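You operate a simulated robot arm through the tools that you are given. There is no shell and no other tool. Be economical: measure what you need, move in short steps, check, and stop when the job is done.

You run a simulated robot arm. Do the job below in one go: nothing can be reset, and whatever is moved stays where it is left.

JOB
Top up the parts washer to between Min and Max, then wash the nozzle inside on Short.
Fine: shut the fill lever before you start, run one cycle, turn the dial back to Off; don't drain.

It is judged by the outcome, as a careful person would: the job done as asked, and still so three seconds after it is handed in. It fails if anything else is knocked over, pushed out of place, dropped, spilled or broken.

ROBOT AND FRAMES
A 7-joint arm with a vacuum gripper on a trunk, on a base that drives. Base frame: it is fixed to the floor where the robot stands at the start and does not move with it; the origin is under the middle of the robot, x ahead of it, y to its left, z up; the surface under the hand at the start is at about z = 920. Readings come in mm, degrees, newtons and seconds.
With the tool pointing down near the work surface it reaches from about 100 to 600 mm from the robot's upright axis, wherever it stands. Its first joint turns from -69.0 to 172.0 degrees. Places, roughly: nozzle (5x5x8 cm) [500, 300, 800]; parts washer [500, 200, 500]; washer drain lever [500, -100, 1000]; washer fill lever [400, 0, 1000]; washer start button [200, 200, 900]. Payload 1.06 kg.
Tool frame: the origin (TCP) lies in the middle of the cups' lips, and z points out of the cups. The gripper has 1 cup of 24 mm across, covering 24 by 24 mm (tool x, y); the bellows give 8 mm. With the vacuum on, a cup seals on a smooth face that it is pressed against (1 to 4 N); it does not hold porous or soft things. The pull reaches 23 N.
Orientation is that of the tool frame in the base frame, as a unit quaternion [x, y, z, w]. With the cups facing straight down, the tool's x points along the base's -x, its y along +y and its z along -z.

CONTROLS
- The arm moves only by the tool drive_tool. Its argument "motion" is a list of rows, each an object (a shift or turn left out is 0, a gripper value left out holds the last) with "xyz": the shift along the base's x, y, z in mm, a list of three; "delta_rot": the turn, a rotation vector about the base's x, y, z in degrees, a list of three; "valve": the vacuum: 1 switches it on, 0 off. In form: [{"xyz": [dx, dy, dz], "delta_rot": [wx, wy, wz], "valve": valve}, ...]. A call has 1 to 10 rows; each row is the pose to reach, as a shift and turn from the pose commanded when the call began. Each row takes 0.2 s and may step no farther than 50 mm and 8.6 degrees from the row before; otherwise, or with a gripper value out of range, the whole call is refused. A pose out of reach is approached as far as the arm can. The call stops where the force on the tool passes 70 N (or 10 N more than at its start, if that is more) or the arm is blocked; 0.2 s more then pass. The pull builds up within a second once a cup has sealed. Time passes only in rows, and 0.2 s behind the last, so rows that repeat a pose give it time. It gives the time, the measured TCP pose, the force on the tool (base axes) and the pull of the vacuum at its end, in the units of the frame above (readings bear some noise), with the torque about the TCP (base axes, N m) and any sound that the robot's microphone picked up, and new pictures: "views" is both (left out), scene, wrist or none.
- Cameras (640 x 400 px; columns grow to the right, rows downward): "scene" is now at [141.3, 45.9, 1293.7]; the picture's right is [0.52, -0.85, 0.00], its down [-0.28, -0.17, -0.94] and it looks along [0.81, 0.49, -0.33] (base axes); focal length 214 px, centre (320, 200). "wrist" rides on the gripper at [78, 19, -96] in the tool frame; the picture's right is [-0.24, 0.97, 0.00], its down [-0.71, -0.17, -0.69] and it looks along [-0.67, -0.16, 0.73] (tool axes); focal length 243 px, centre (320, 200). There is no depth. A picture from a camera that has moved, and an enlarged one, comes with that camera's place and axes in the base frame and with its lens.
- move_column(by): slides the trunk up (or, below 0, down) by that many mm; the arm and the scene camera ride with it, the base frame stays. It gives what a move gives, with no picture.
- steer(legs): drives the robot by 1 to 6 legs, each [ahead, left, turn to the left] in mm, mm and degrees, along the robot's own axes; the way and the turn of a leg run together, so that a leg with both is an arc; at most 1500 mm and 180 degrees a leg. The arm and the cameras ride along, it lands a little off, and it stops where it bumps. It gives what a move gives, and a new picture of the scene camera.
- head_to(pan, tilt): turns the head with the scene camera to pan (to the left, within 80 degrees either way) and tilt (down, from -29 to 69), counted from straight ahead of the robot. It gives what a move gives, and a new picture of the scene camera.
- zoom(camera, box): a new picture of the part [left, top, right, bottom] of that camera's present view, enlarged. It takes no simulated time.
- job_done(): hands the job in; it is judged then, once.

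Work in short steps. Places have to be worked out from the pictures, the camera data and where the tool is seen: move nearer, look again, correct. Check each grasp and each placing, and mend what went wrong. You have 120 turns and 260 pictures in all, those below and enlarged ones among them. Switch the vacuum off and draw the arm clear of the work before you hand the job in, unless the task says otherwise; then end with one line.

The tools are called after "Emit:" by a JSON object that holds its "name" and its "arguments". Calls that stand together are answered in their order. drive_tool: Moves the arm, as the interface text tells. Its arguments: {"type":"object","properties":{"motion":{"type":"array","items":{"type":"object","properties":{"xyz":{"type":"array","items":{"type":"number"}},"delta_rot":{"type":"array","items":{"type":"number"}},"valve":{"type":"number"}}}},"views":{"type":"string","enum":["both","scene","wrist","none"]}},"required":["motion"]} The other tools are called the same way: move_column (by) slides the trunk up or down; steer (legs) drives the base; head_to (pan, tilt) turns the head that bears the scene camera; zoom (camera, box) takes an enlarged picture of a part of a camera's view; job_done () hands the job in.

At the start:

```text
t: 0.0
position: [262.9, 82.4, 1250.2]
tcp_rot: [-0.001, 1.0, 0.001, 0.0]
force: [0.1, -0.6, 0.2]
moment: [-0.01, -0.05, 0.03]
pull: 0.0
trunk travel left (down, up): [-425.0, 67.0]
robot x, y, heading: [-0.1, -0.1, -0.2]
head pan, tilt: [31.4, 19.3]
```

scene: 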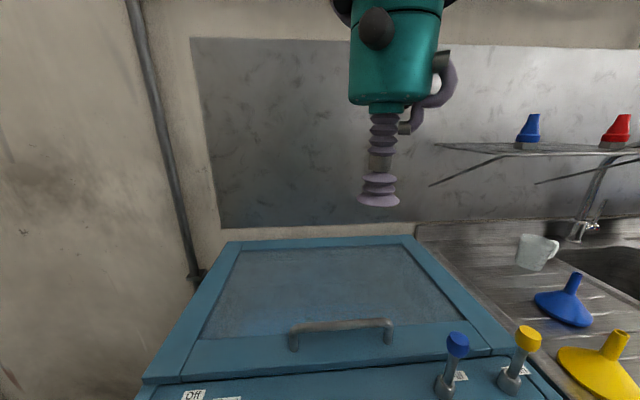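
wrist: 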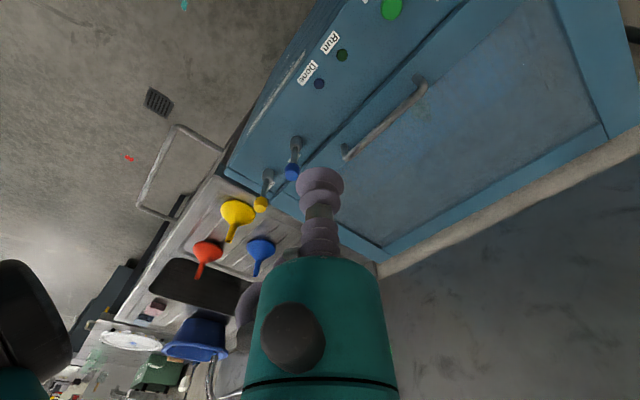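

The washer sits ahead with a lid, blue and yellow levers, and a panel at its front edge. I'll tilt the head down to see the panel.

Emit:
{"name": "head_to", "arguments": {"pan": 10, "tilt": 55}}

Emit:
{"name": "head_to", "arguments": {"pan": 50, "tilt": 50}}

```text
t: 1.0
position: [268.3, 82.4, 1247.9]
tcp_rot: [0.009, 1.0, -0.001, 0.002]
force: [84.4, 2.5, -25.1]
moment: [-0.66, 6.58, -1.64]
pull: 0.0
trunk travel left (down, up): [-425.0, 67.0]
robot x, y, heading: [1.1, 0.1, -0.0]
head pan, tilt: [10.0, 55.0]
camera scene: at [144.5, 32.4, 1273.8], right [0.39, -0.92, 0.0], down [-0.48, -0.2, -0.85], along [0.78, 0.33, -0.52], focal length 214 px, centre (320, 200)
```

scene: 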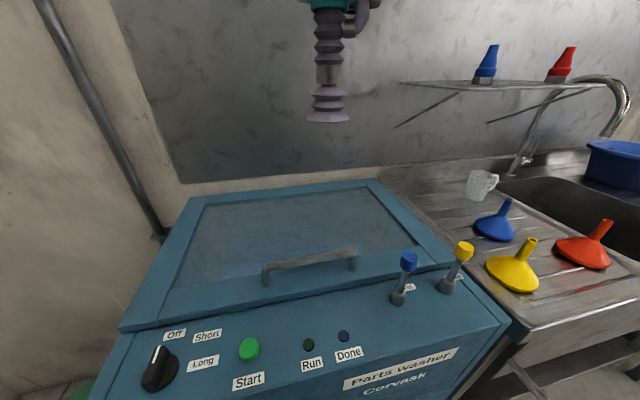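

```text
t: 2.1
position: [266.6, 83.6, 1247.4]
tcp_rot: [0.015, 1.0, -0.001, 0.007]
force: [21.5, 83.1, -27.5]
moment: [-9.37, -0.63, -9.01]
pull: 0.0
trunk travel left (down, up): [-425.0, 67.0]
robot x, y, heading: [-2.2, 5.2, 0.1]
head pan, tilt: [50.0, 50.0]
camera scene: at [124.8, 58.2, 1267.7], right [0.69, -0.72, 0.0], down [-0.42, -0.41, -0.81], along [0.58, 0.56, -0.58], focal length 214 px, centre (320, 200)
```

scene: 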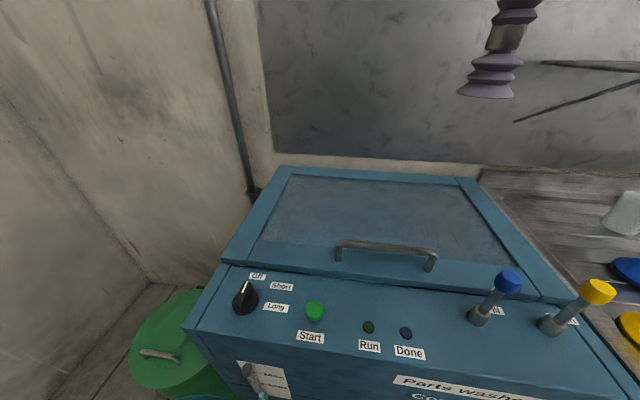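

The panel has a dial, Start, Run/Done lamps, two levers, and there is a Min/Max level gauge on the front face. I'll enlarge these.

Emit:
{"name": "zoom", "arguments": {"camera": "scene", "box": [180, 250, 420, 400]}}

Emit:
{"name": "zoom", "arguments": {"camera": "scene", "box": [400, 240, 640, 390]}}

```text
2.67 times, centred on (300, 325) of scene
camera zoom: at [124.8, 58.2, 1267.7], right [0.69, -0.72, 0.0], down [-0.42, -0.41, -0.81], along [0.58, 0.56, -0.58], focal length 572 px, centre (373, -133)
```

zoom: 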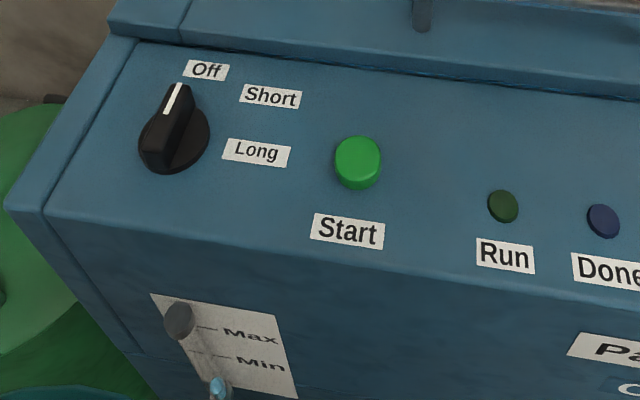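

```text
2.67 times, centred on (520, 315) of scene
camera zoom: at [124.8, 58.2, 1267.7], right [0.69, -0.72, 0.0], down [-0.42, -0.41, -0.81], along [0.58, 0.56, -0.58], focal length 572 px, centre (-213, -107)
```

zoom: 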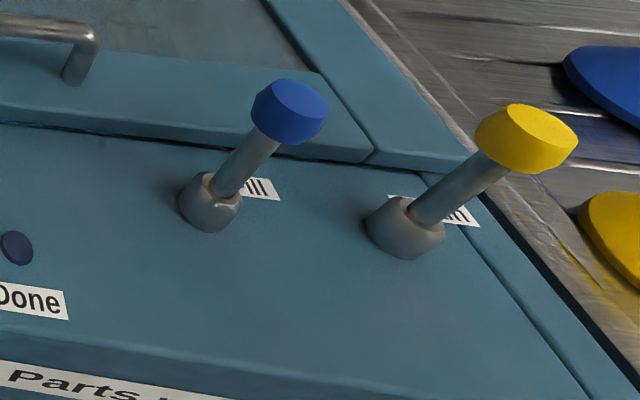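

I'll wait for the sway to settle and get fresh pictures from both cameras.

Emit:
{"name": "drive_tool", "arguments": {"motion": [{"xyz": [0, 0, 0]}, {"xyz": [0, 0, 0]}, {"xyz": [0, 0, 0]}, {"xyz": [0, 0, 0]}]}}

```text
t: 3.1
position: [267.3, 83.6, 1246.7]
tcp_rot: [0.015, 1.0, -0.002, 0.006]
force: [23.6, 81.6, -27.0]
moment: [-9.16, -0.42, -8.88]
pull: 0.0
trunk travel left (down, up): [-425.0, 67.0]
robot x, y, heading: [1.8, 1.3, 0.0]
head pan, tilt: [50.0, 50.0]
camera scene: at [124.3, 58.7, 1267.4], right [0.7, -0.71, 0.0], down [-0.42, -0.41, -0.81], along [0.58, 0.57, -0.59], focal length 214 px, centre (320, 200)
camera wrist: at [188.2, 105.0, 1339.9], right [0.26, 0.96, 0.0], down [0.69, -0.19, 0.69], along [0.67, -0.18, -0.72], focal length 243 px, centre (320, 200)
```

scene: 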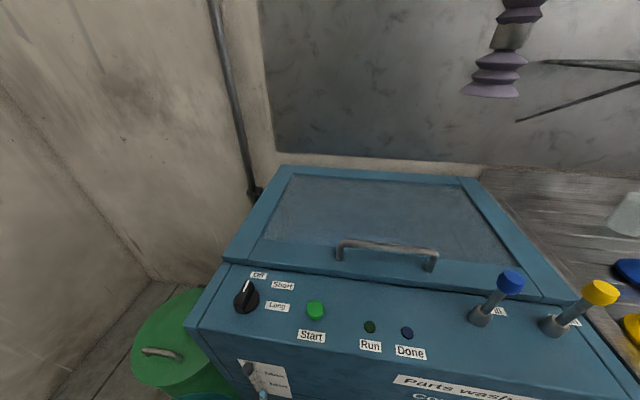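
wrist: 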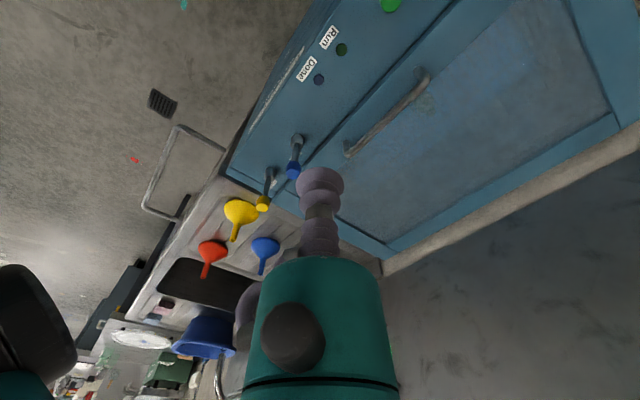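

A steady 82 N acts on the tool since the head turned: the head is probably pressing against the hand. I'll draw the hand away, ahead and up.

Emit:
{"name": "drive_tool", "arguments": {"motion": [{"xyz": [30, 0, 0]}, {"xyz": [60, 0, 0]}, {"xyz": [90, 0, 0]}, {"xyz": [120, 0, 0]}, {"xyz": [120, 0, 0]}]}}

```text
t: 4.3
position: [382.4, 82.5, 1251.4]
tcp_rot: [0.0, 1.0, 0.001, 0.001]
force: [0.2, 0.1, 0.1]
moment: [0.0, -0.01, -0.04]
pull: 0.1
trunk travel left (down, up): [-425.0, 67.0]
robot x, y, heading: [1.0, -0.7, 0.2]
head pan, tilt: [50.0, 50.0]
camera scene: at [111.1, 56.4, 1247.0], right [0.77, -0.64, 0.0], down [-0.49, -0.59, -0.64], along [0.41, 0.49, -0.77], focal length 214 px, centre (320, 200)
camera wrist: at [304.9, 100.5, 1344.5], right [0.24, 0.97, 0.0], down [0.71, -0.17, 0.69], along [0.67, -0.16, -0.73], focal length 243 px, centre (320, 200)
```

scene: 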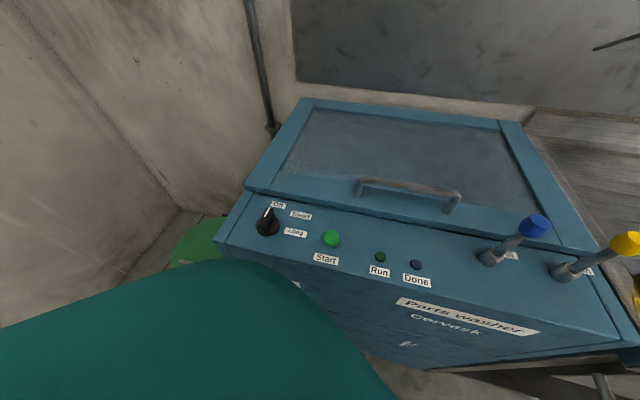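
wrist: 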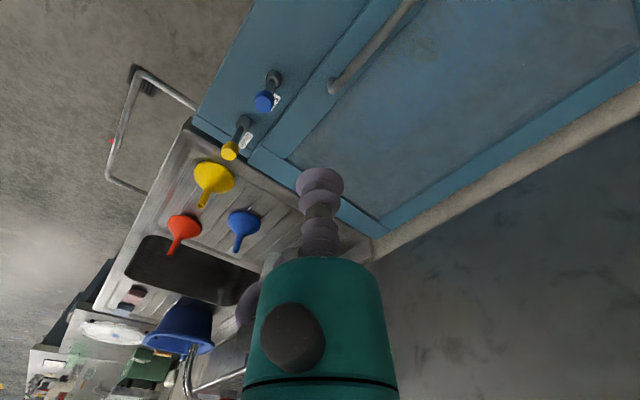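

The force has gone. Triangulating: fill lever base about (407,-1,932), knob (409,0,1022); drain knob (472,-83,1016); Start about (240,181,930); dial about (175,270,940). I'll look at the levers and dial closely.

Emit:
{"name": "zoom", "arguments": {"camera": "wrist", "box": [200, 50, 328, 130]}}

Emit:
{"name": "zoom", "arguments": {"camera": "scene", "box": [450, 190, 640, 310]}}

Emit:
{"name": "zoom", "arguments": {"camera": "scene", "box": [220, 180, 412, 300]}}

```text
5.00 times, centred on (264, 90) of wrist
camera zoom: at [304.9, 100.5, 1344.5], right [0.24, 0.97, 0.0], down [0.71, -0.17, 0.69], along [0.67, -0.16, -0.73], focal length 1213 px, centre (600, 750)
```

zoom: 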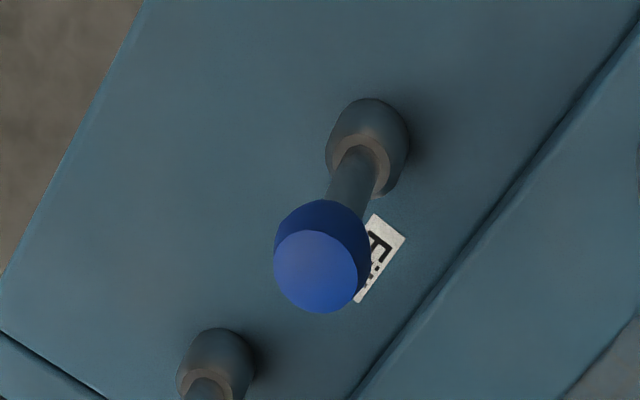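

```text
3.33 times, centred on (545, 250) of scene
camera zoom: at [111.1, 56.4, 1247.0], right [0.77, -0.64, 0.0], down [-0.49, -0.59, -0.64], along [0.41, 0.49, -0.77], focal length 715 px, centre (-430, 33)
```

zoom: 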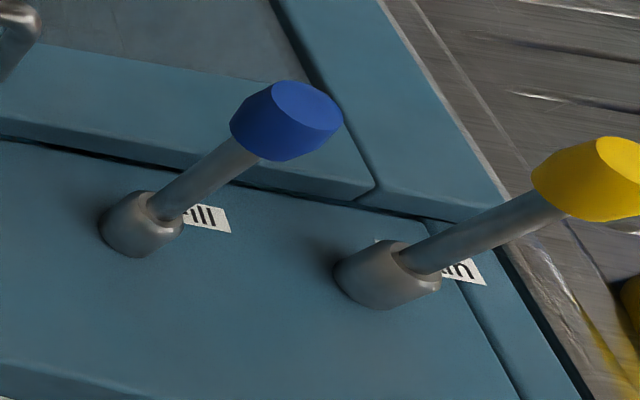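

```text
3.33 times, centred on (316, 240) of scene
camera zoom: at [111.1, 56.4, 1247.0], right [0.77, -0.64, 0.0], down [-0.49, -0.59, -0.64], along [0.41, 0.49, -0.77], focal length 715 px, centre (333, 67)
```

zoom: 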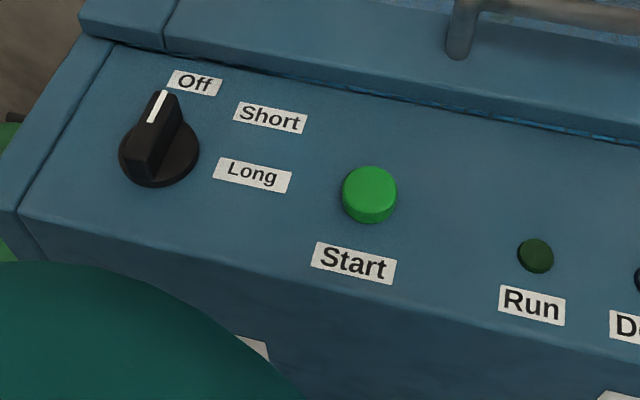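

The levers stand upright (knob top z≈1032); the washer is turned about 36° left (right axis u≈(0.59,-0.81), back axis v≈(0.81,0.59)). I'll take the hand in front of the fill lever, high up, and see whether the gauge becomes visible.

Emit:
{"name": "drive_tool", "arguments": {"motion": [{"xyz": [-5, -30, -20]}, {"xyz": [-15, -60, -40]}, {"xyz": [-20, -90, -60]}, {"xyz": [-31, -124, -80]}, {"xyz": [-31, -124, -100]}, {"xyz": [-31, -124, -100]}], "views": "wrist"}}

Emit:
{"name": "head_to", "arguments": {"pan": 45, "tilt": 55}}

```text
t: 5.7
position: [352.6, -42.0, 1150.3]
tcp_rot: [0.0, 1.0, 0.002, 0.0]
force: [-0.4, 0.4, -0.3]
moment: [0.0, -0.02, 0.02]
pull: 0.1
trunk travel left (down, up): [-425.0, 67.0]
robot x, y, heading: [0.1, -1.3, 0.1]
head pan, tilt: [50.0, 50.0]
camera wrist: at [274.6, -23.4, 1244.2], right [0.24, 0.97, 0.0], down [0.71, -0.17, 0.69], along [0.67, -0.16, -0.73], focal length 243 px, centre (320, 200)
```

wrist: 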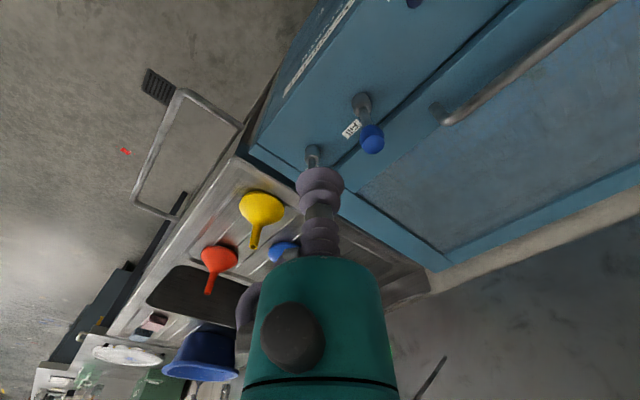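

```text
t: 6.3
position: [353.7, -42.2, 1149.9]
tcp_rot: [0.001, 1.0, 0.001, 0.0]
force: [0.4, 0.4, -0.2]
moment: [-0.03, -0.01, 0.02]
pull: 0.1
trunk travel left (down, up): [-425.0, 67.0]
robot x, y, heading: [1.4, -0.8, -0.1]
head pan, tilt: [45.0, 55.0]
camera scene: at [112.7, 48.4, 1240.5], right [0.71, -0.71, 0.0], down [-0.58, -0.58, -0.57], along [0.41, 0.41, -0.82], focal length 214 px, centre (320, 200)
```

scene: 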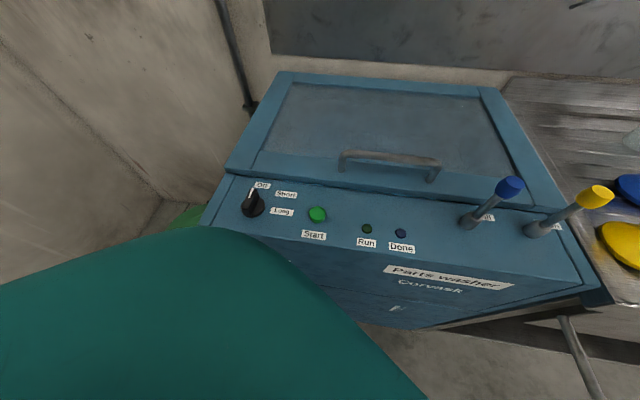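

The arm's shoulder hides the gauge from here. Turning the base 36° left squares me up to the washer with Start straight ahead, dial to the left and levers to the right; the hand is high enough to swing clear.

Emit:
{"name": "steer", "arguments": {"legs": [[0, 0, 18], [0, 0, 18]]}}

Emit:
{"name": "head_to", "arguments": {"pan": 10, "tilt": 60}}

```text
t: 8.8
position: [310.2, 173.6, 1150.5]
tcp_rot: [-0.311, 0.951, 0.001, 0.0]
force: [0.2, 0.6, -0.2]
moment: [0.01, -0.02, -0.04]
pull: 0.0
trunk travel left (down, up): [-425.0, 67.0]
robot x, y, heading: [-0.4, 2.2, 36.2]
head pan, tilt: [45.0, 55.0]
camera scene: at [61.1, 105.0, 1240.5], right [0.99, -0.15, 0.0], down [-0.13, -0.81, -0.57], along [0.09, 0.57, -0.82], focal length 214 px, centre (320, 200)
```

scene: 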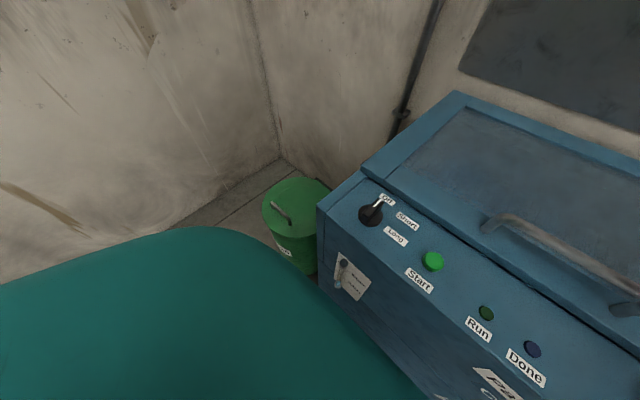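

```text
t: 9.8
position: [310.0, 173.1, 1150.8]
tcp_rot: [-0.31, 0.951, 0.001, 0.0]
force: [-0.8, 0.6, 0.1]
moment: [-0.01, 0.02, -0.02]
pull: 0.1
trunk travel left (down, up): [-425.0, 67.0]
robot x, y, heading: [2.0, 0.4, 36.2]
head pan, tilt: [10.0, 60.0]
camera scene: at [96.1, 81.8, 1234.4], right [0.72, -0.69, 0.0], down [-0.6, -0.62, -0.5], along [0.35, 0.36, -0.87], focal length 214 px, centre (320, 200)
```

scene: 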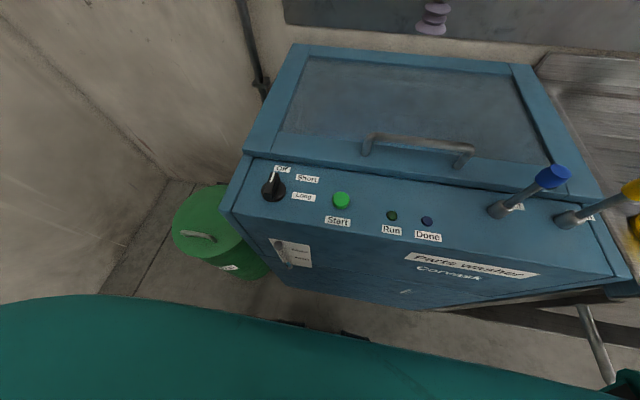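

From here the gauge, dial, levers and lamps are all in view. I'll enlarge the gauge.

Emit:
{"name": "zoom", "arguments": {"camera": "scene", "box": [256, 230, 320, 270]}}

Emit:
{"name": "zoom", "arguments": {"camera": "scene", "box": [470, 150, 630, 250]}}

```text
10.00 times, centred on (288, 250) of scene
camera zoom: at [96.1, 81.8, 1234.4], right [0.72, -0.69, 0.0], down [-0.6, -0.62, -0.5], along [0.35, 0.36, -0.87], focal length 2145 px, centre (640, -300)
```

zoom: 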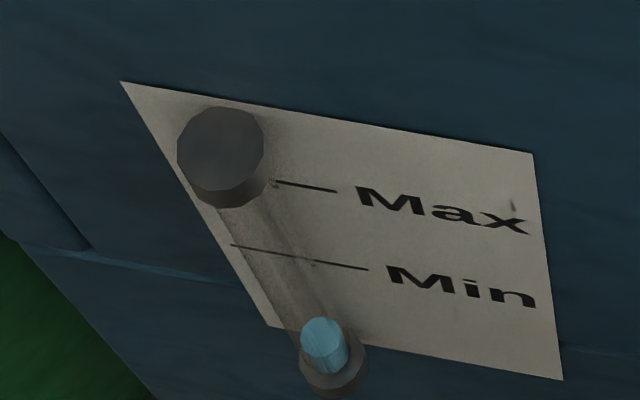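

```text
4.00 times, centred on (550, 200) of scene
camera zoom: at [96.1, 81.8, 1234.4], right [0.72, -0.69, 0.0], down [-0.6, -0.62, -0.5], along [0.35, 0.36, -0.87], focal length 858 px, centre (-600, 200)
```

zoom: 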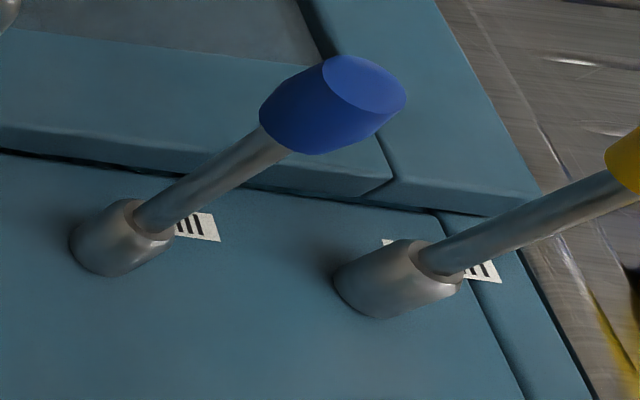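

The sight tube stands about 10 mm ahead of the plate, so correcting for parallax: liquid is now at z≈713, Min≈748, Max≈804. In this enlarged view the target is row ~260 (223–294 acceptable). I'll bring the hand in front of the fill knob.

Emit:
{"name": "drive_tool", "arguments": {"motion": [{"xyz": [13, -40, 0]}, {"xyz": [26, -80, 0]}, {"xyz": [39, -120, 0]}, {"xyz": [52, -160, 0]}, {"xyz": [63.5, -200, 0]}, {"xyz": [63.5, -200, -50]}, {"xyz": [63.5, -200, -95]}, {"xyz": [63.5, -200, -95]}]}}

```text
t: 11.6
position: [373.2, -24.3, 1054.4]
tcp_rot: [-0.31, 0.951, 0.001, 0.0]
force: [-0.1, 0.1, -0.3]
moment: [-0.01, -0.01, -0.02]
pull: 0.1
trunk travel left (down, up): [-425.0, 67.0]
robot x, y, heading: [-2.8, 3.9, 36.0]
head pan, tilt: [10.0, 60.0]
camera scene: at [96.1, 81.7, 1234.4], right [0.72, -0.69, 0.0], down [-0.6, -0.62, -0.5], along [0.35, 0.36, -0.87], focal length 214 px, centre (320, 200)
camera wrist: at [299.5, -56.5, 1148.0], right [-0.38, 0.92, 0.0], down [0.67, 0.28, 0.69], along [0.63, 0.26, -0.73], focal length 243 px, centre (320, 200)
```

scene: 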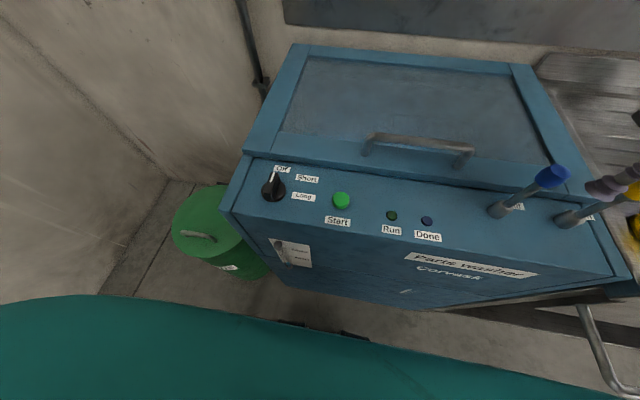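
wrist: 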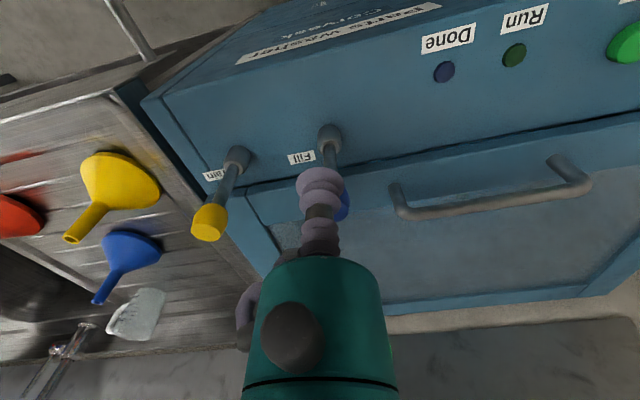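

The hand is in front of the knob. I'll go down to lip height ~1005 and push gently backward to test which way the lever goes.

Emit:
{"name": "drive_tool", "arguments": {"motion": [{"xyz": [0, 0, -45]}, {"xyz": [8, 6, -50]}, {"xyz": [16, 12, -50]}, {"xyz": [20, 14.5, -50]}, {"xyz": [24, 17.5, -50]}, {"xyz": [28, 20.5, -50]}, {"xyz": [32, 23.5, -50]}]}}

Emit:
{"name": "zoom", "arguments": {"camera": "scene", "box": [470, 150, 630, 250]}}

```text
t: 13.2
position: [397.0, -8.6, 1007.2]
tcp_rot: [-0.311, 0.95, 0.0, -0.002]
force: [-47.9, -33.6, -0.9]
moment: [0.45, -0.62, -0.03]
pull: 0.1
trunk travel left (down, up): [-425.0, 67.0]
robot x, y, heading: [-2.2, 0.8, 36.0]
head pan, tilt: [10.0, 60.0]
camera scene: at [89.7, 76.8, 1235.2], right [0.72, -0.69, 0.0], down [-0.6, -0.62, -0.51], along [0.35, 0.36, -0.86], focal length 214 px, centre (320, 200)
camera wrist: at [323.6, -39.4, 1101.2], right [-0.39, 0.92, 0.0], down [0.67, 0.28, 0.68], along [0.63, 0.26, -0.73], focal length 243 px, centre (320, 200)
```

scene: 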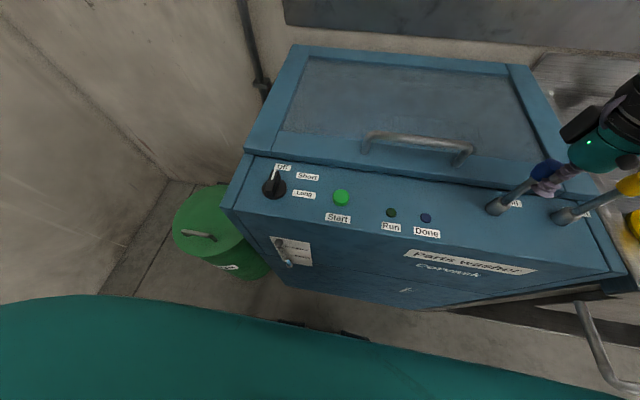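
wrist: 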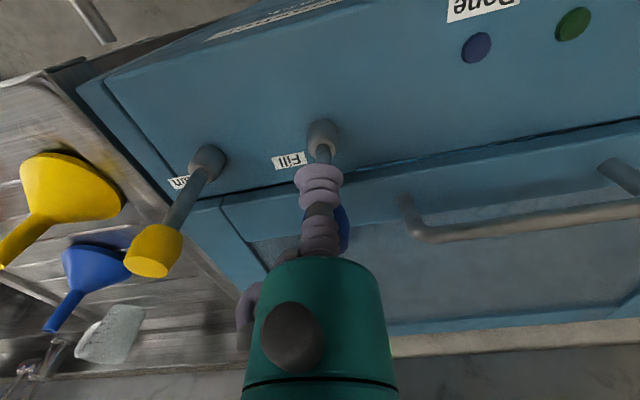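

```text
4.00 times, centred on (550, 200) of scene
camera zoom: at [89.7, 76.8, 1235.2], right [0.72, -0.69, 0.0], down [-0.6, -0.62, -0.51], along [0.35, 0.36, -0.86], focal length 858 px, centre (-600, 200)
```

zoom: 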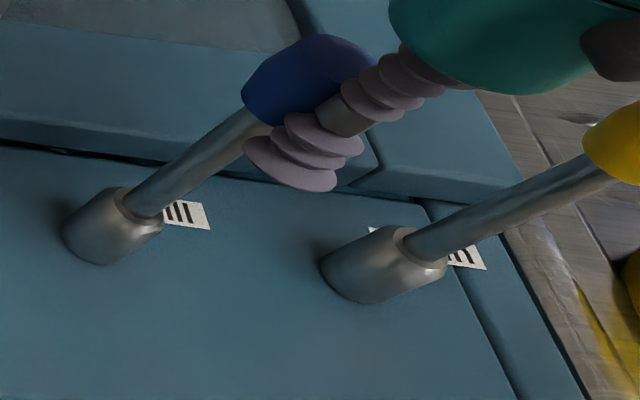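

Backward is a hard stop (58 N), so that isn't the direction. I'll back off, hop over the knob and pull it forward from behind.

Emit:
{"name": "drive_tool", "arguments": {"motion": [{"xyz": [-20, -14.5, 0]}, {"xyz": [-24, -17.5, 0]}, {"xyz": [-24, -17.5, 45]}, {"xyz": [-24, -17.5, 75]}, {"xyz": [8, 6, 75]}, {"xyz": [40, 29, 75]}, {"xyz": [42, 31, 75]}, {"xyz": [42, 31, 30]}, {"xyz": [42, 31, 0]}, {"xyz": [42, 31, 0]}]}}

```text
t: 15.4
position: [447.3, 29.0, 1006.0]
tcp_rot: [-0.31, 0.951, 0.001, 0.001]
force: [0.2, 1.1, -0.6]
moment: [0.02, 0.03, 0.05]
pull: 0.0
trunk travel left (down, up): [-425.0, 67.0]
robot x, y, heading: [-1.7, -1.8, 36.2]
head pan, tilt: [10.0, 60.0]
camera scene: at [96.1, 81.7, 1234.4], right [0.72, -0.69, 0.0], down [-0.6, -0.62, -0.5], along [0.35, 0.36, -0.87], focal length 214 px, centre (320, 200)
camera wrist: at [372.6, -1.7, 1099.3], right [-0.38, 0.92, 0.0], down [0.67, 0.28, 0.69], along [0.63, 0.26, -0.73], focal length 243 px, centre (320, 200)
```

scene: 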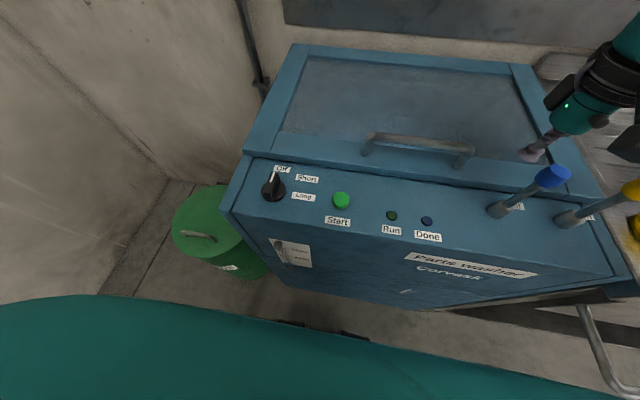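
wrist: 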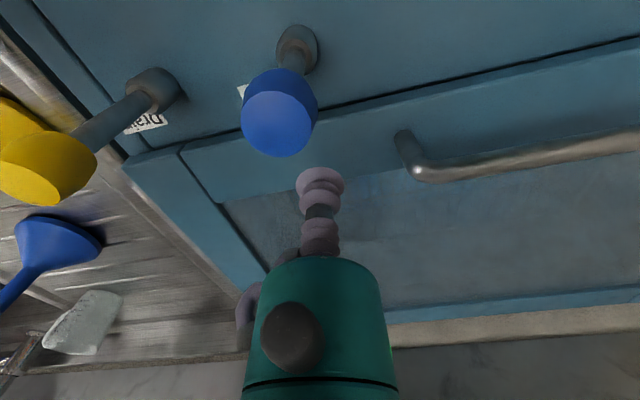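

The cup is behind the knob, clear of the handle. I'll pull forward gradually.

Emit:
{"name": "drive_tool", "arguments": {"motion": [{"xyz": [-14, -10, 0]}, {"xyz": [-20, -15, 0]}, {"xyz": [-24, -17.7, 0]}, {"xyz": [-28, -20.7, 0]}, {"xyz": [-32, -23.6, 0]}]}}

```text
t: 16.6
position: [415.8, 6.0, 1004.5]
tcp_rot: [-0.31, 0.951, 0.001, -0.001]
force: [0.6, 0.6, -0.8]
moment: [-0.01, -0.01, -0.02]
pull: 0.1
trunk travel left (down, up): [-425.0, 67.0]
robot x, y, heading: [0.5, -0.1, 36.0]
head pan, tilt: [10.0, 60.0]
camera scene: at [96.2, 81.7, 1234.4], right [0.72, -0.69, 0.0], down [-0.6, -0.62, -0.5], along [0.35, 0.36, -0.87], focal length 214 px, centre (320, 200)
camera wrist: at [341.4, -25.7, 1099.2], right [-0.38, 0.92, 0.0], down [0.67, 0.28, 0.69], along [0.63, 0.26, -0.73], focal length 243 px, centre (320, 200)
```

scene: 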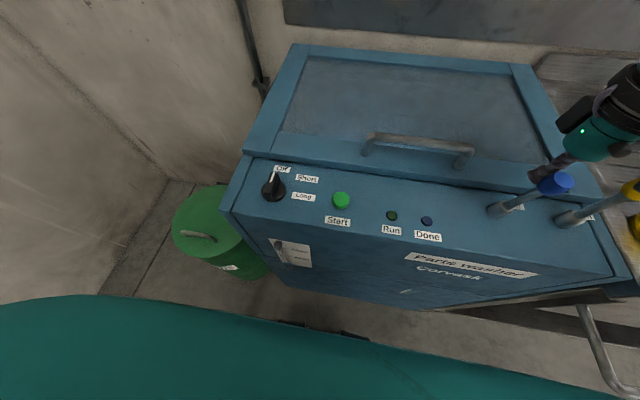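
wrist: 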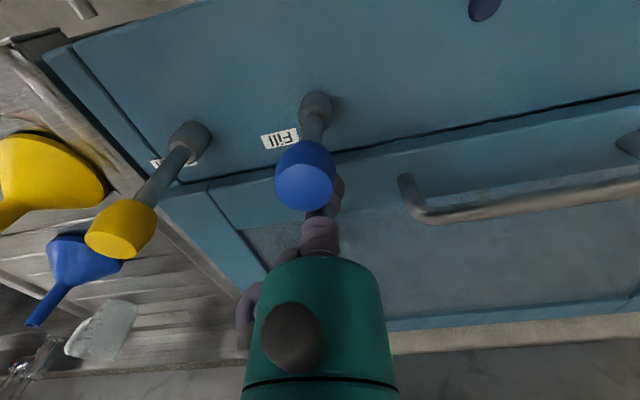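

The lever moves forward freely (knob has shifted, force under 1 N). I'll check the gauge.

Emit:
{"name": "zoom", "arguments": {"camera": "scene", "box": [256, 230, 320, 270]}}

```text
10.00 times, centred on (288, 250) of scene
camera zoom: at [96.2, 81.7, 1234.4], right [0.72, -0.69, 0.0], down [-0.6, -0.62, -0.5], along [0.35, 0.36, -0.87], focal length 2145 px, centre (640, -300)
```

zoom: 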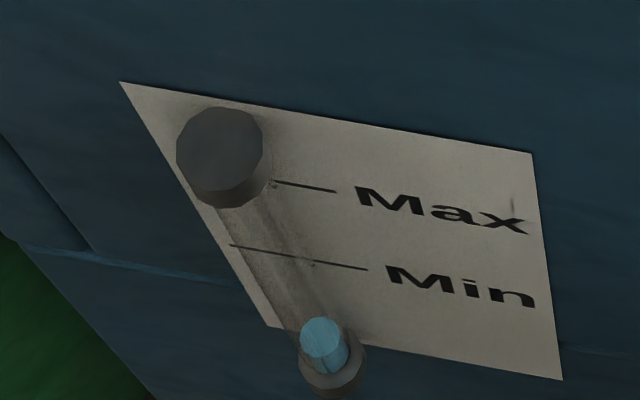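

No change in level yet; I'll pull further.

Emit:
{"name": "drive_tool", "arguments": {"motion": [{"xyz": [-5, -3.5, 0]}, {"xyz": [-10, -7.5, 0]}, {"xyz": [-15, -11, 0]}, {"xyz": [-20, -14.5, 0]}], "views": "scene"}}

Emit:
{"name": "zoom", "arguments": {"camera": "scene", "box": [256, 230, 320, 270]}}

```text
t: 17.6
position: [397.2, -8.5, 1004.9]
tcp_rot: [-0.31, 0.951, 0.0, -0.001]
force: [4.2, 3.7, -13.2]
moment: [0.06, -0.12, 0.01]
pull: 0.1
trunk travel left (down, up): [-425.0, 67.0]
robot x, y, heading: [0.5, -1.6, 36.4]
head pan, tilt: [10.0, 60.0]
camera scene: at [97.4, 82.3, 1234.1], right [0.72, -0.69, 0.0], down [-0.6, -0.62, -0.5], along [0.35, 0.36, -0.87], focal length 214 px, centre (320, 200)
```

scene: 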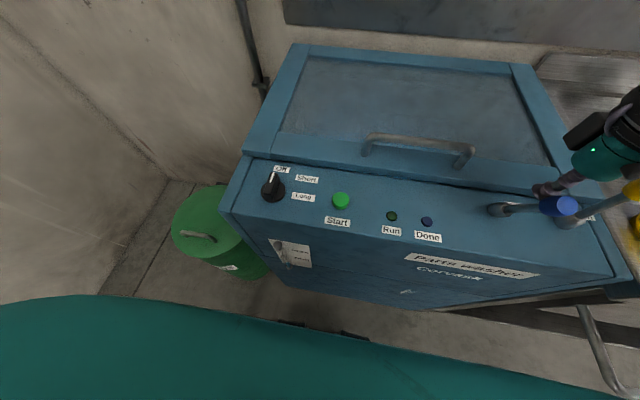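

```text
10.00 times, centred on (288, 250) of scene
camera zoom: at [97.4, 82.3, 1234.1], right [0.72, -0.69, 0.0], down [-0.6, -0.62, -0.5], along [0.35, 0.36, -0.87], focal length 2145 px, centre (640, -300)
```

zoom: 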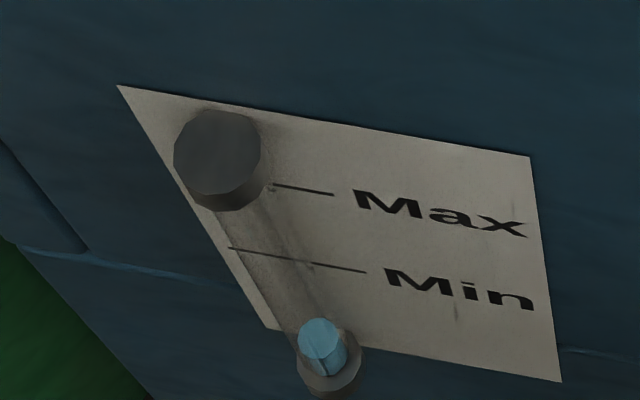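

The level is still unchanged; the tip is partial and the knob drags the cup downward. I'll follow the arc: further forward and a bit lower.

Emit:
{"name": "drive_tool", "arguments": {"motion": [{"xyz": [-4, -3, -5]}, {"xyz": [-8, -6, -10]}, {"xyz": [-14, -10, -15]}, {"xyz": [-20, -14.5, -20]}]}}

Emit:
{"name": "zoom", "arguments": {"camera": "scene", "box": [256, 230, 320, 270]}}

Emit:
{"name": "zoom", "arguments": {"camera": "scene", "box": [480, 150, 640, 250]}}

```text
t: 18.6
position: [374.1, -23.4, 986.3]
tcp_rot: [-0.31, 0.951, 0.0, -0.001]
force: [0.6, 0.3, 0.3]
moment: [0.0, 0.01, -0.01]
pull: 0.0
trunk travel left (down, up): [-425.0, 67.0]
robot x, y, heading: [1.9, -7.5, 36.0]
head pan, tilt: [10.0, 60.0]
camera scene: at [96.1, 81.7, 1234.4], right [0.72, -0.69, 0.0], down [-0.6, -0.62, -0.5], along [0.35, 0.36, -0.87], focal length 214 px, centre (320, 200)
camera wrist: at [300.8, -55.4, 1079.4], right [-0.38, 0.92, 0.0], down [0.67, 0.28, 0.69], along [0.63, 0.26, -0.73], focal length 243 px, centre (320, 200)
```

scene: 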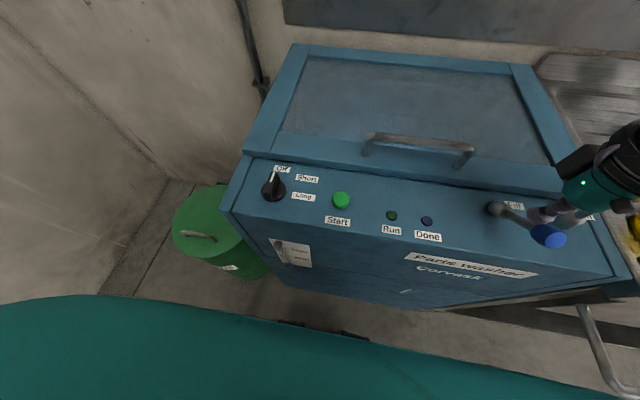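
wrist: 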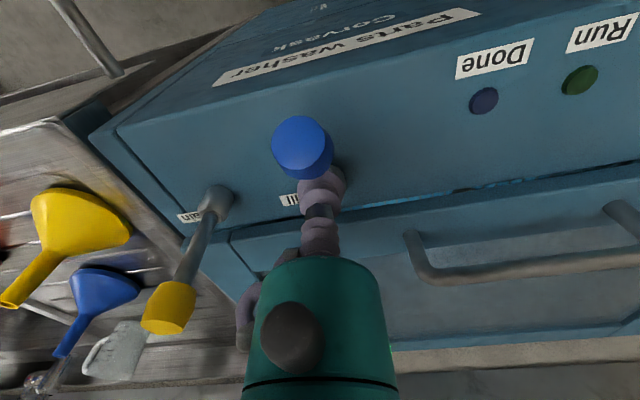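

```text
10.00 times, centred on (288, 250) of scene
camera zoom: at [96.1, 81.7, 1234.4], right [0.72, -0.69, 0.0], down [-0.6, -0.62, -0.5], along [0.35, 0.36, -0.87], focal length 2145 px, centre (640, -300)
```

zoom: 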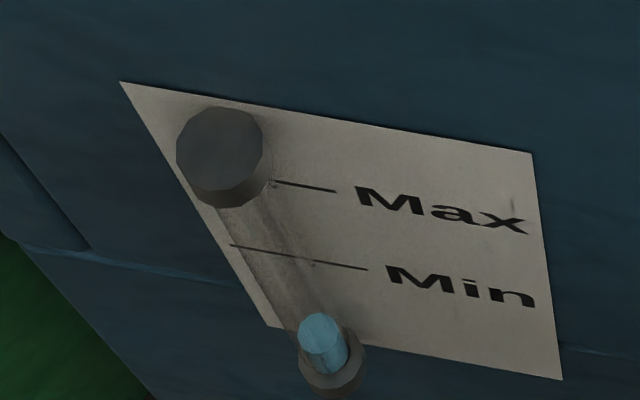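

```text
4.00 times, centred on (560, 200) of scene
camera zoom: at [96.1, 81.7, 1234.4], right [0.72, -0.69, 0.0], down [-0.6, -0.62, -0.5], along [0.35, 0.36, -0.87], focal length 858 px, centre (-640, 200)
```

zoom: 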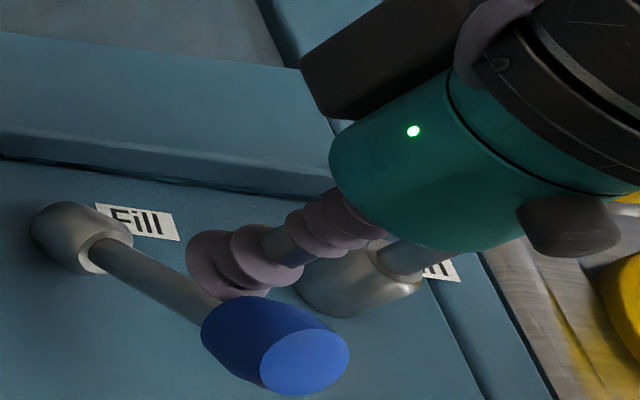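

The lever is tipped about 45° and the level seems to be just starting to rise. I'll move the hand over to the front of the knob, ready to close, and watch the gauge.

Emit:
{"name": "drive_tool", "arguments": {"motion": [{"xyz": [4, 3, 45]}, {"xyz": [-10, -7, 65]}, {"xyz": [-45, -33, 65]}, {"xyz": [-54, -39.5, 45]}, {"xyz": [-54, -39.5, 5]}]}}

Emit:
{"name": "zoom", "arguments": {"camera": "scene", "box": [256, 230, 320, 270]}}

```text
t: 19.4
position: [337.9, -53.8, 1047.3]
tcp_rot: [-0.299, 0.954, 0.004, 0.002]
force: [32.6, -2.3, 5.3]
moment: [0.18, 3.95, 1.49]
pull: 0.1
trunk travel left (down, up): [-425.0, 67.0]
robot x, y, heading: [-2.9, -1.5, 36.1]
head pan, tilt: [10.0, 60.0]
stopped in row 4: the force on the tool passed its limit at 150 N (the readings are from after the stop); the commanded pose is now the measured one
camera scene: at [96.5, 81.9, 1234.4], right [0.72, -0.69, 0.0], down [-0.6, -0.62, -0.5], along [0.35, 0.36, -0.87], focal length 214 px, centre (320, 200)
camera wrist: at [263.0, -84.4, 1142.1], right [-0.36, 0.93, 0.01], down [0.68, 0.26, 0.69], along [0.64, 0.25, -0.73], focal length 243 px, centre (320, 200)
```

scene: 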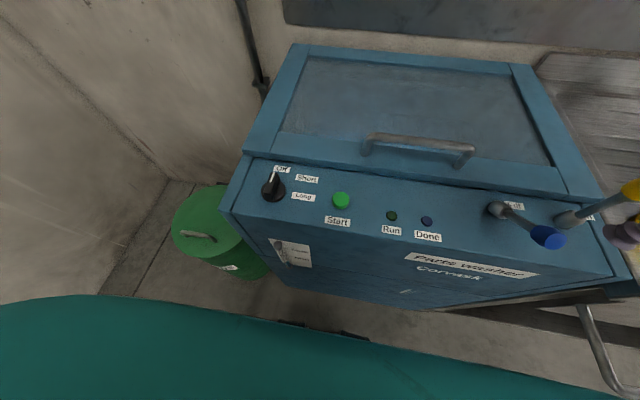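
wrist: 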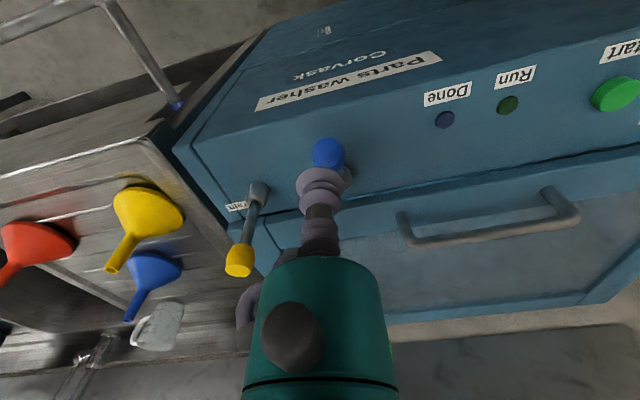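

```text
10.00 times, centred on (288, 250) of scene
camera zoom: at [96.5, 81.9, 1234.4], right [0.72, -0.69, 0.0], down [-0.6, -0.62, -0.5], along [0.35, 0.36, -0.87], focal length 2145 px, centre (640, -300)
```

zoom: 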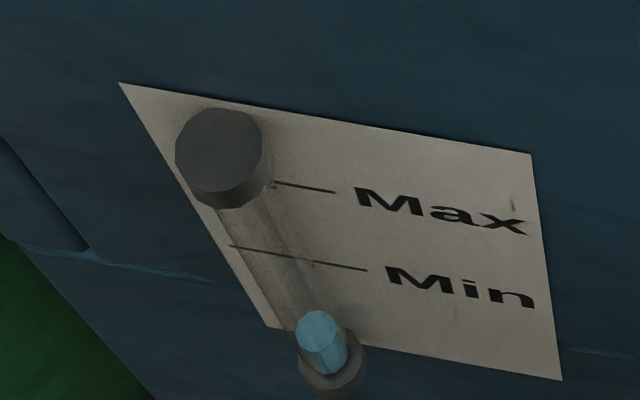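

Level is creeping up slowly. Something stopped the hand near my own body at this close range; I'll relieve the contact and back the robot off 120 mm for room in front of the lever.

Emit:
{"name": "drive_tool", "arguments": {"motion": [{"xyz": [12, 9, 8]}, {"xyz": [16, 12, 12]}], "views": "none"}}

Emit:
{"name": "steer", "arguments": {"legs": [[-120, 0, 0]]}}

Emit:
{"name": "zoom", "arguments": {"camera": "scene", "box": [230, 180, 358, 260]}}

```text
t: 20.1
position: [351.4, -42.1, 1059.4]
tcp_rot: [-0.299, 0.954, 0.003, 0.003]
force: [-0.1, 0.3, 0.8]
moment: [0.02, -0.02, 0.01]
pull: 0.2
trunk travel left (down, up): [-425.0, 67.0]
robot x, y, heading: [-2.2, -0.9, 36.0]
head pan, tilt: [10.0, 60.0]
```

```text
t: 21.3
position: [254.9, -112.5, 1061.7]
tcp_rot: [-0.3, 0.954, 0.003, 0.002]
force: [-0.4, 0.2, -0.3]
moment: [0.0, -0.01, -0.01]
pull: 0.1
trunk travel left (down, up): [-425.0, 67.0]
robot x, y, heading: [-96.3, -68.8, 36.2]
head pan, tilt: [10.0, 60.0]
camera scene: at [-1.4, 10.7, 1234.5], right [0.72, -0.69, 0.0], down [-0.6, -0.62, -0.5], along [0.35, 0.36, -0.87], focal length 214 px, centre (320, 200)
```

scene: 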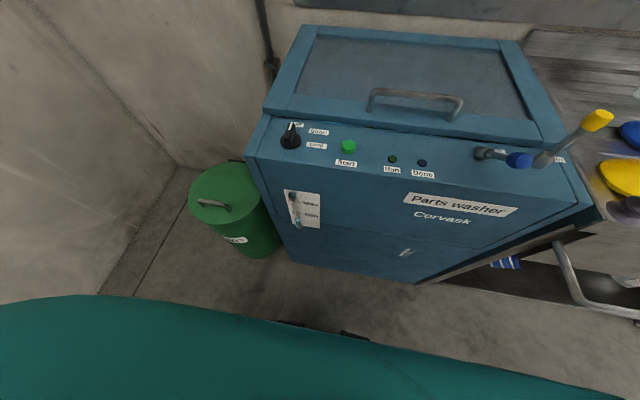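

```text
5.00 times, centred on (294, 220) of scene
camera zoom: at [-1.4, 10.7, 1234.5], right [0.72, -0.69, 0.0], down [-0.6, -0.62, -0.5], along [0.35, 0.36, -0.87], focal length 1072 px, centre (450, 100)
```

zoom: 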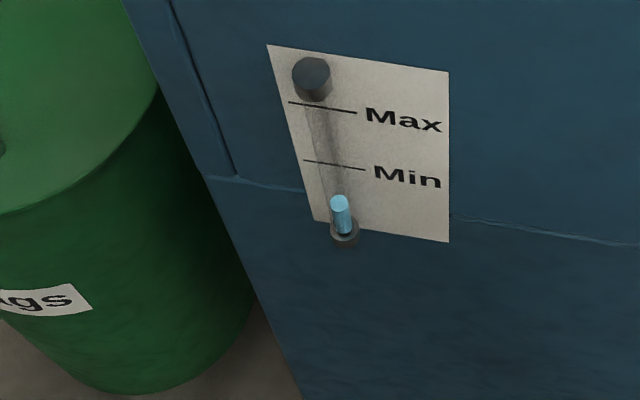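

Recomputing with both views: Max z≈767, Min z≈705, liquid now ≈673, rising ~2.7 mm/s; target ≈736 (row ~148 in this view, accept 121–174). The knob is at about u=247, v=264, z=987; I'll place the hand in front of it, ready to close.

Emit:
{"name": "drive_tool", "arguments": {"motion": [{"xyz": [32, 20, 0]}, {"xyz": [64, 40, -10]}, {"xyz": [68, 42, -45]}, {"xyz": [68, 42, -84]}, {"xyz": [68, 42, -84]}]}}

Emit:
{"name": "zoom", "arguments": {"camera": "scene", "box": [230, 180, 358, 260]}}

```text
t: 22.5
position: [323.9, -70.1, 974.8]
tcp_rot: [-0.299, 0.954, 0.004, 0.003]
force: [0.6, 0.4, 0.3]
moment: [0.01, -0.01, -0.02]
pull: 0.1
trunk travel left (down, up): [-425.0, 67.0]
robot x, y, heading: [-95.2, -67.5, 36.1]
head pan, tilt: [10.0, 60.0]
camera scene: at [-0.7, 11.2, 1234.4], right [0.72, -0.69, 0.0], down [-0.6, -0.62, -0.5], along [0.35, 0.36, -0.87], focal length 214 px, centre (320, 200)
camera wrist: at [248.3, -100.6, 1069.1], right [-0.36, 0.93, 0.01], down [0.68, 0.26, 0.69], along [0.64, 0.25, -0.72], focal length 243 px, centre (320, 200)
```

scene: 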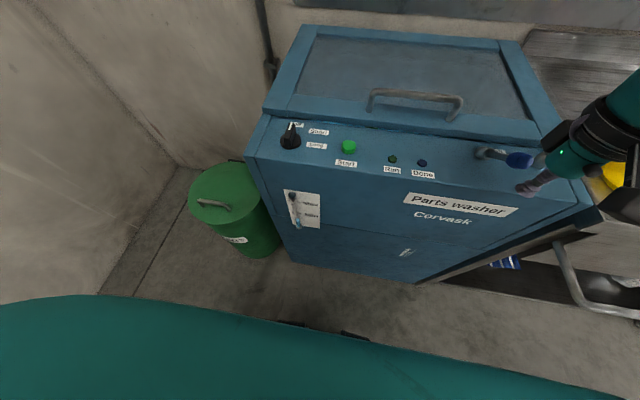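
wrist: 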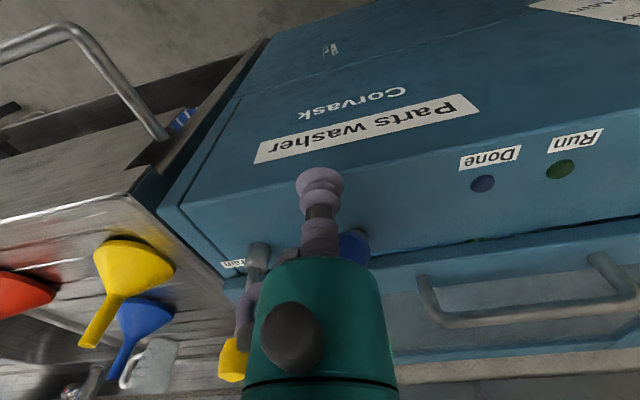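

```text
5.00 times, centred on (294, 220) of scene
camera zoom: at [-0.7, 11.2, 1234.4], right [0.72, -0.69, 0.0], down [-0.6, -0.62, -0.5], along [0.35, 0.36, -0.87], focal length 1072 px, centre (450, 100)
```

zoom: 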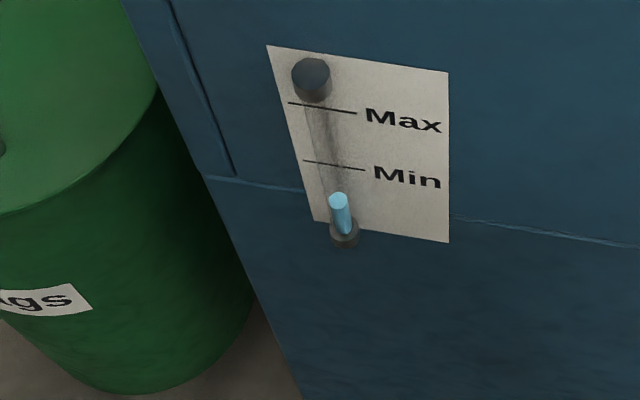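

Filling at about 2.5 px/s; the hand is in position in front of the knob. About 20 s more is needed, so I'll wait in steps.

Emit:
{"name": "drive_tool", "arguments": {"motion": [{"xyz": [0, 0, 0]}, {"xyz": [0, 0, 0]}, {"xyz": [0, 0, 0]}, {"xyz": [0, 0, 0]}, {"xyz": [0, 0, 0]}, {"xyz": [0, 0, 0]}, {"xyz": [0, 0, 0]}, {"xyz": [0, 0, 0]}, {"xyz": [0, 0, 0]}, {"xyz": [0, 0, 0]}], "views": "none"}}

Emit:
{"name": "drive_tool", "arguments": {"motion": [{"xyz": [0, 0, 0]}, {"xyz": [0, 0, 0]}, {"xyz": [0, 0, 0]}, {"xyz": [0, 0, 0]}, {"xyz": [0, 0, 0]}, {"xyz": [0, 0, 0]}, {"xyz": [0, 0, 0]}, {"xyz": [0, 0, 0]}, {"xyz": [0, 0, 0]}, {"xyz": [0, 0, 0]}], "views": "none"}}

Emit:
{"name": "drive_tool", "arguments": {"motion": [{"xyz": [0, 0, 0]}, {"xyz": [0, 0, 0]}, {"xyz": [0, 0, 0]}, {"xyz": [0, 0, 0]}, {"xyz": [0, 0, 0]}, {"xyz": [0, 0, 0]}, {"xyz": [0, 0, 0]}, {"xyz": [0, 0, 0]}, {"xyz": [0, 0, 0]}, {"xyz": [0, 0, 0]}], "views": "none"}}

Emit:
{"name": "zoom", "arguments": {"camera": "scene", "box": [230, 180, 358, 260]}}

```text
t: 24.7
position: [323.9, -69.6, 976.3]
tcp_rot: [-0.297, 0.955, 0.004, 0.002]
force: [-0.3, -0.5, -0.1]
moment: [0.02, -0.03, -0.03]
pull: 0.1
trunk travel left (down, up): [-425.0, 67.0]
robot x, y, heading: [-99.1, -72.7, 36.0]
head pan, tilt: [10.0, 60.0]
```

```text
t: 26.9
position: [325.0, -69.6, 976.5]
tcp_rot: [-0.299, 0.954, 0.003, 0.002]
force: [-0.6, -0.7, -0.4]
moment: [0.0, -0.04, -0.01]
pull: 0.0
trunk travel left (down, up): [-425.0, 67.0]
robot x, y, heading: [-96.8, -72.0, 36.1]
head pan, tilt: [10.0, 60.0]
```

```text
t: 29.1
position: [323.4, -69.1, 974.9]
tcp_rot: [-0.3, 0.954, 0.003, 0.001]
force: [0.2, -0.7, -0.6]
moment: [-0.02, 0.01, 0.0]
pull: 0.0
trunk travel left (down, up): [-425.0, 67.0]
robot x, y, heading: [-96.5, -73.8, 35.9]
head pan, tilt: [10.0, 60.0]
```

```text
5.00 times, centred on (294, 220) of scene
camera zoom: at [-0.7, 11.1, 1234.4], right [0.72, -0.69, 0.0], down [-0.6, -0.62, -0.5], along [0.35, 0.36, -0.87], focal length 1072 px, centre (450, 100)
```

zoom: 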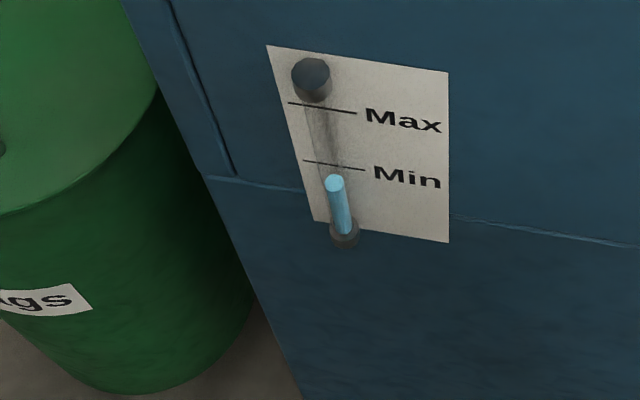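

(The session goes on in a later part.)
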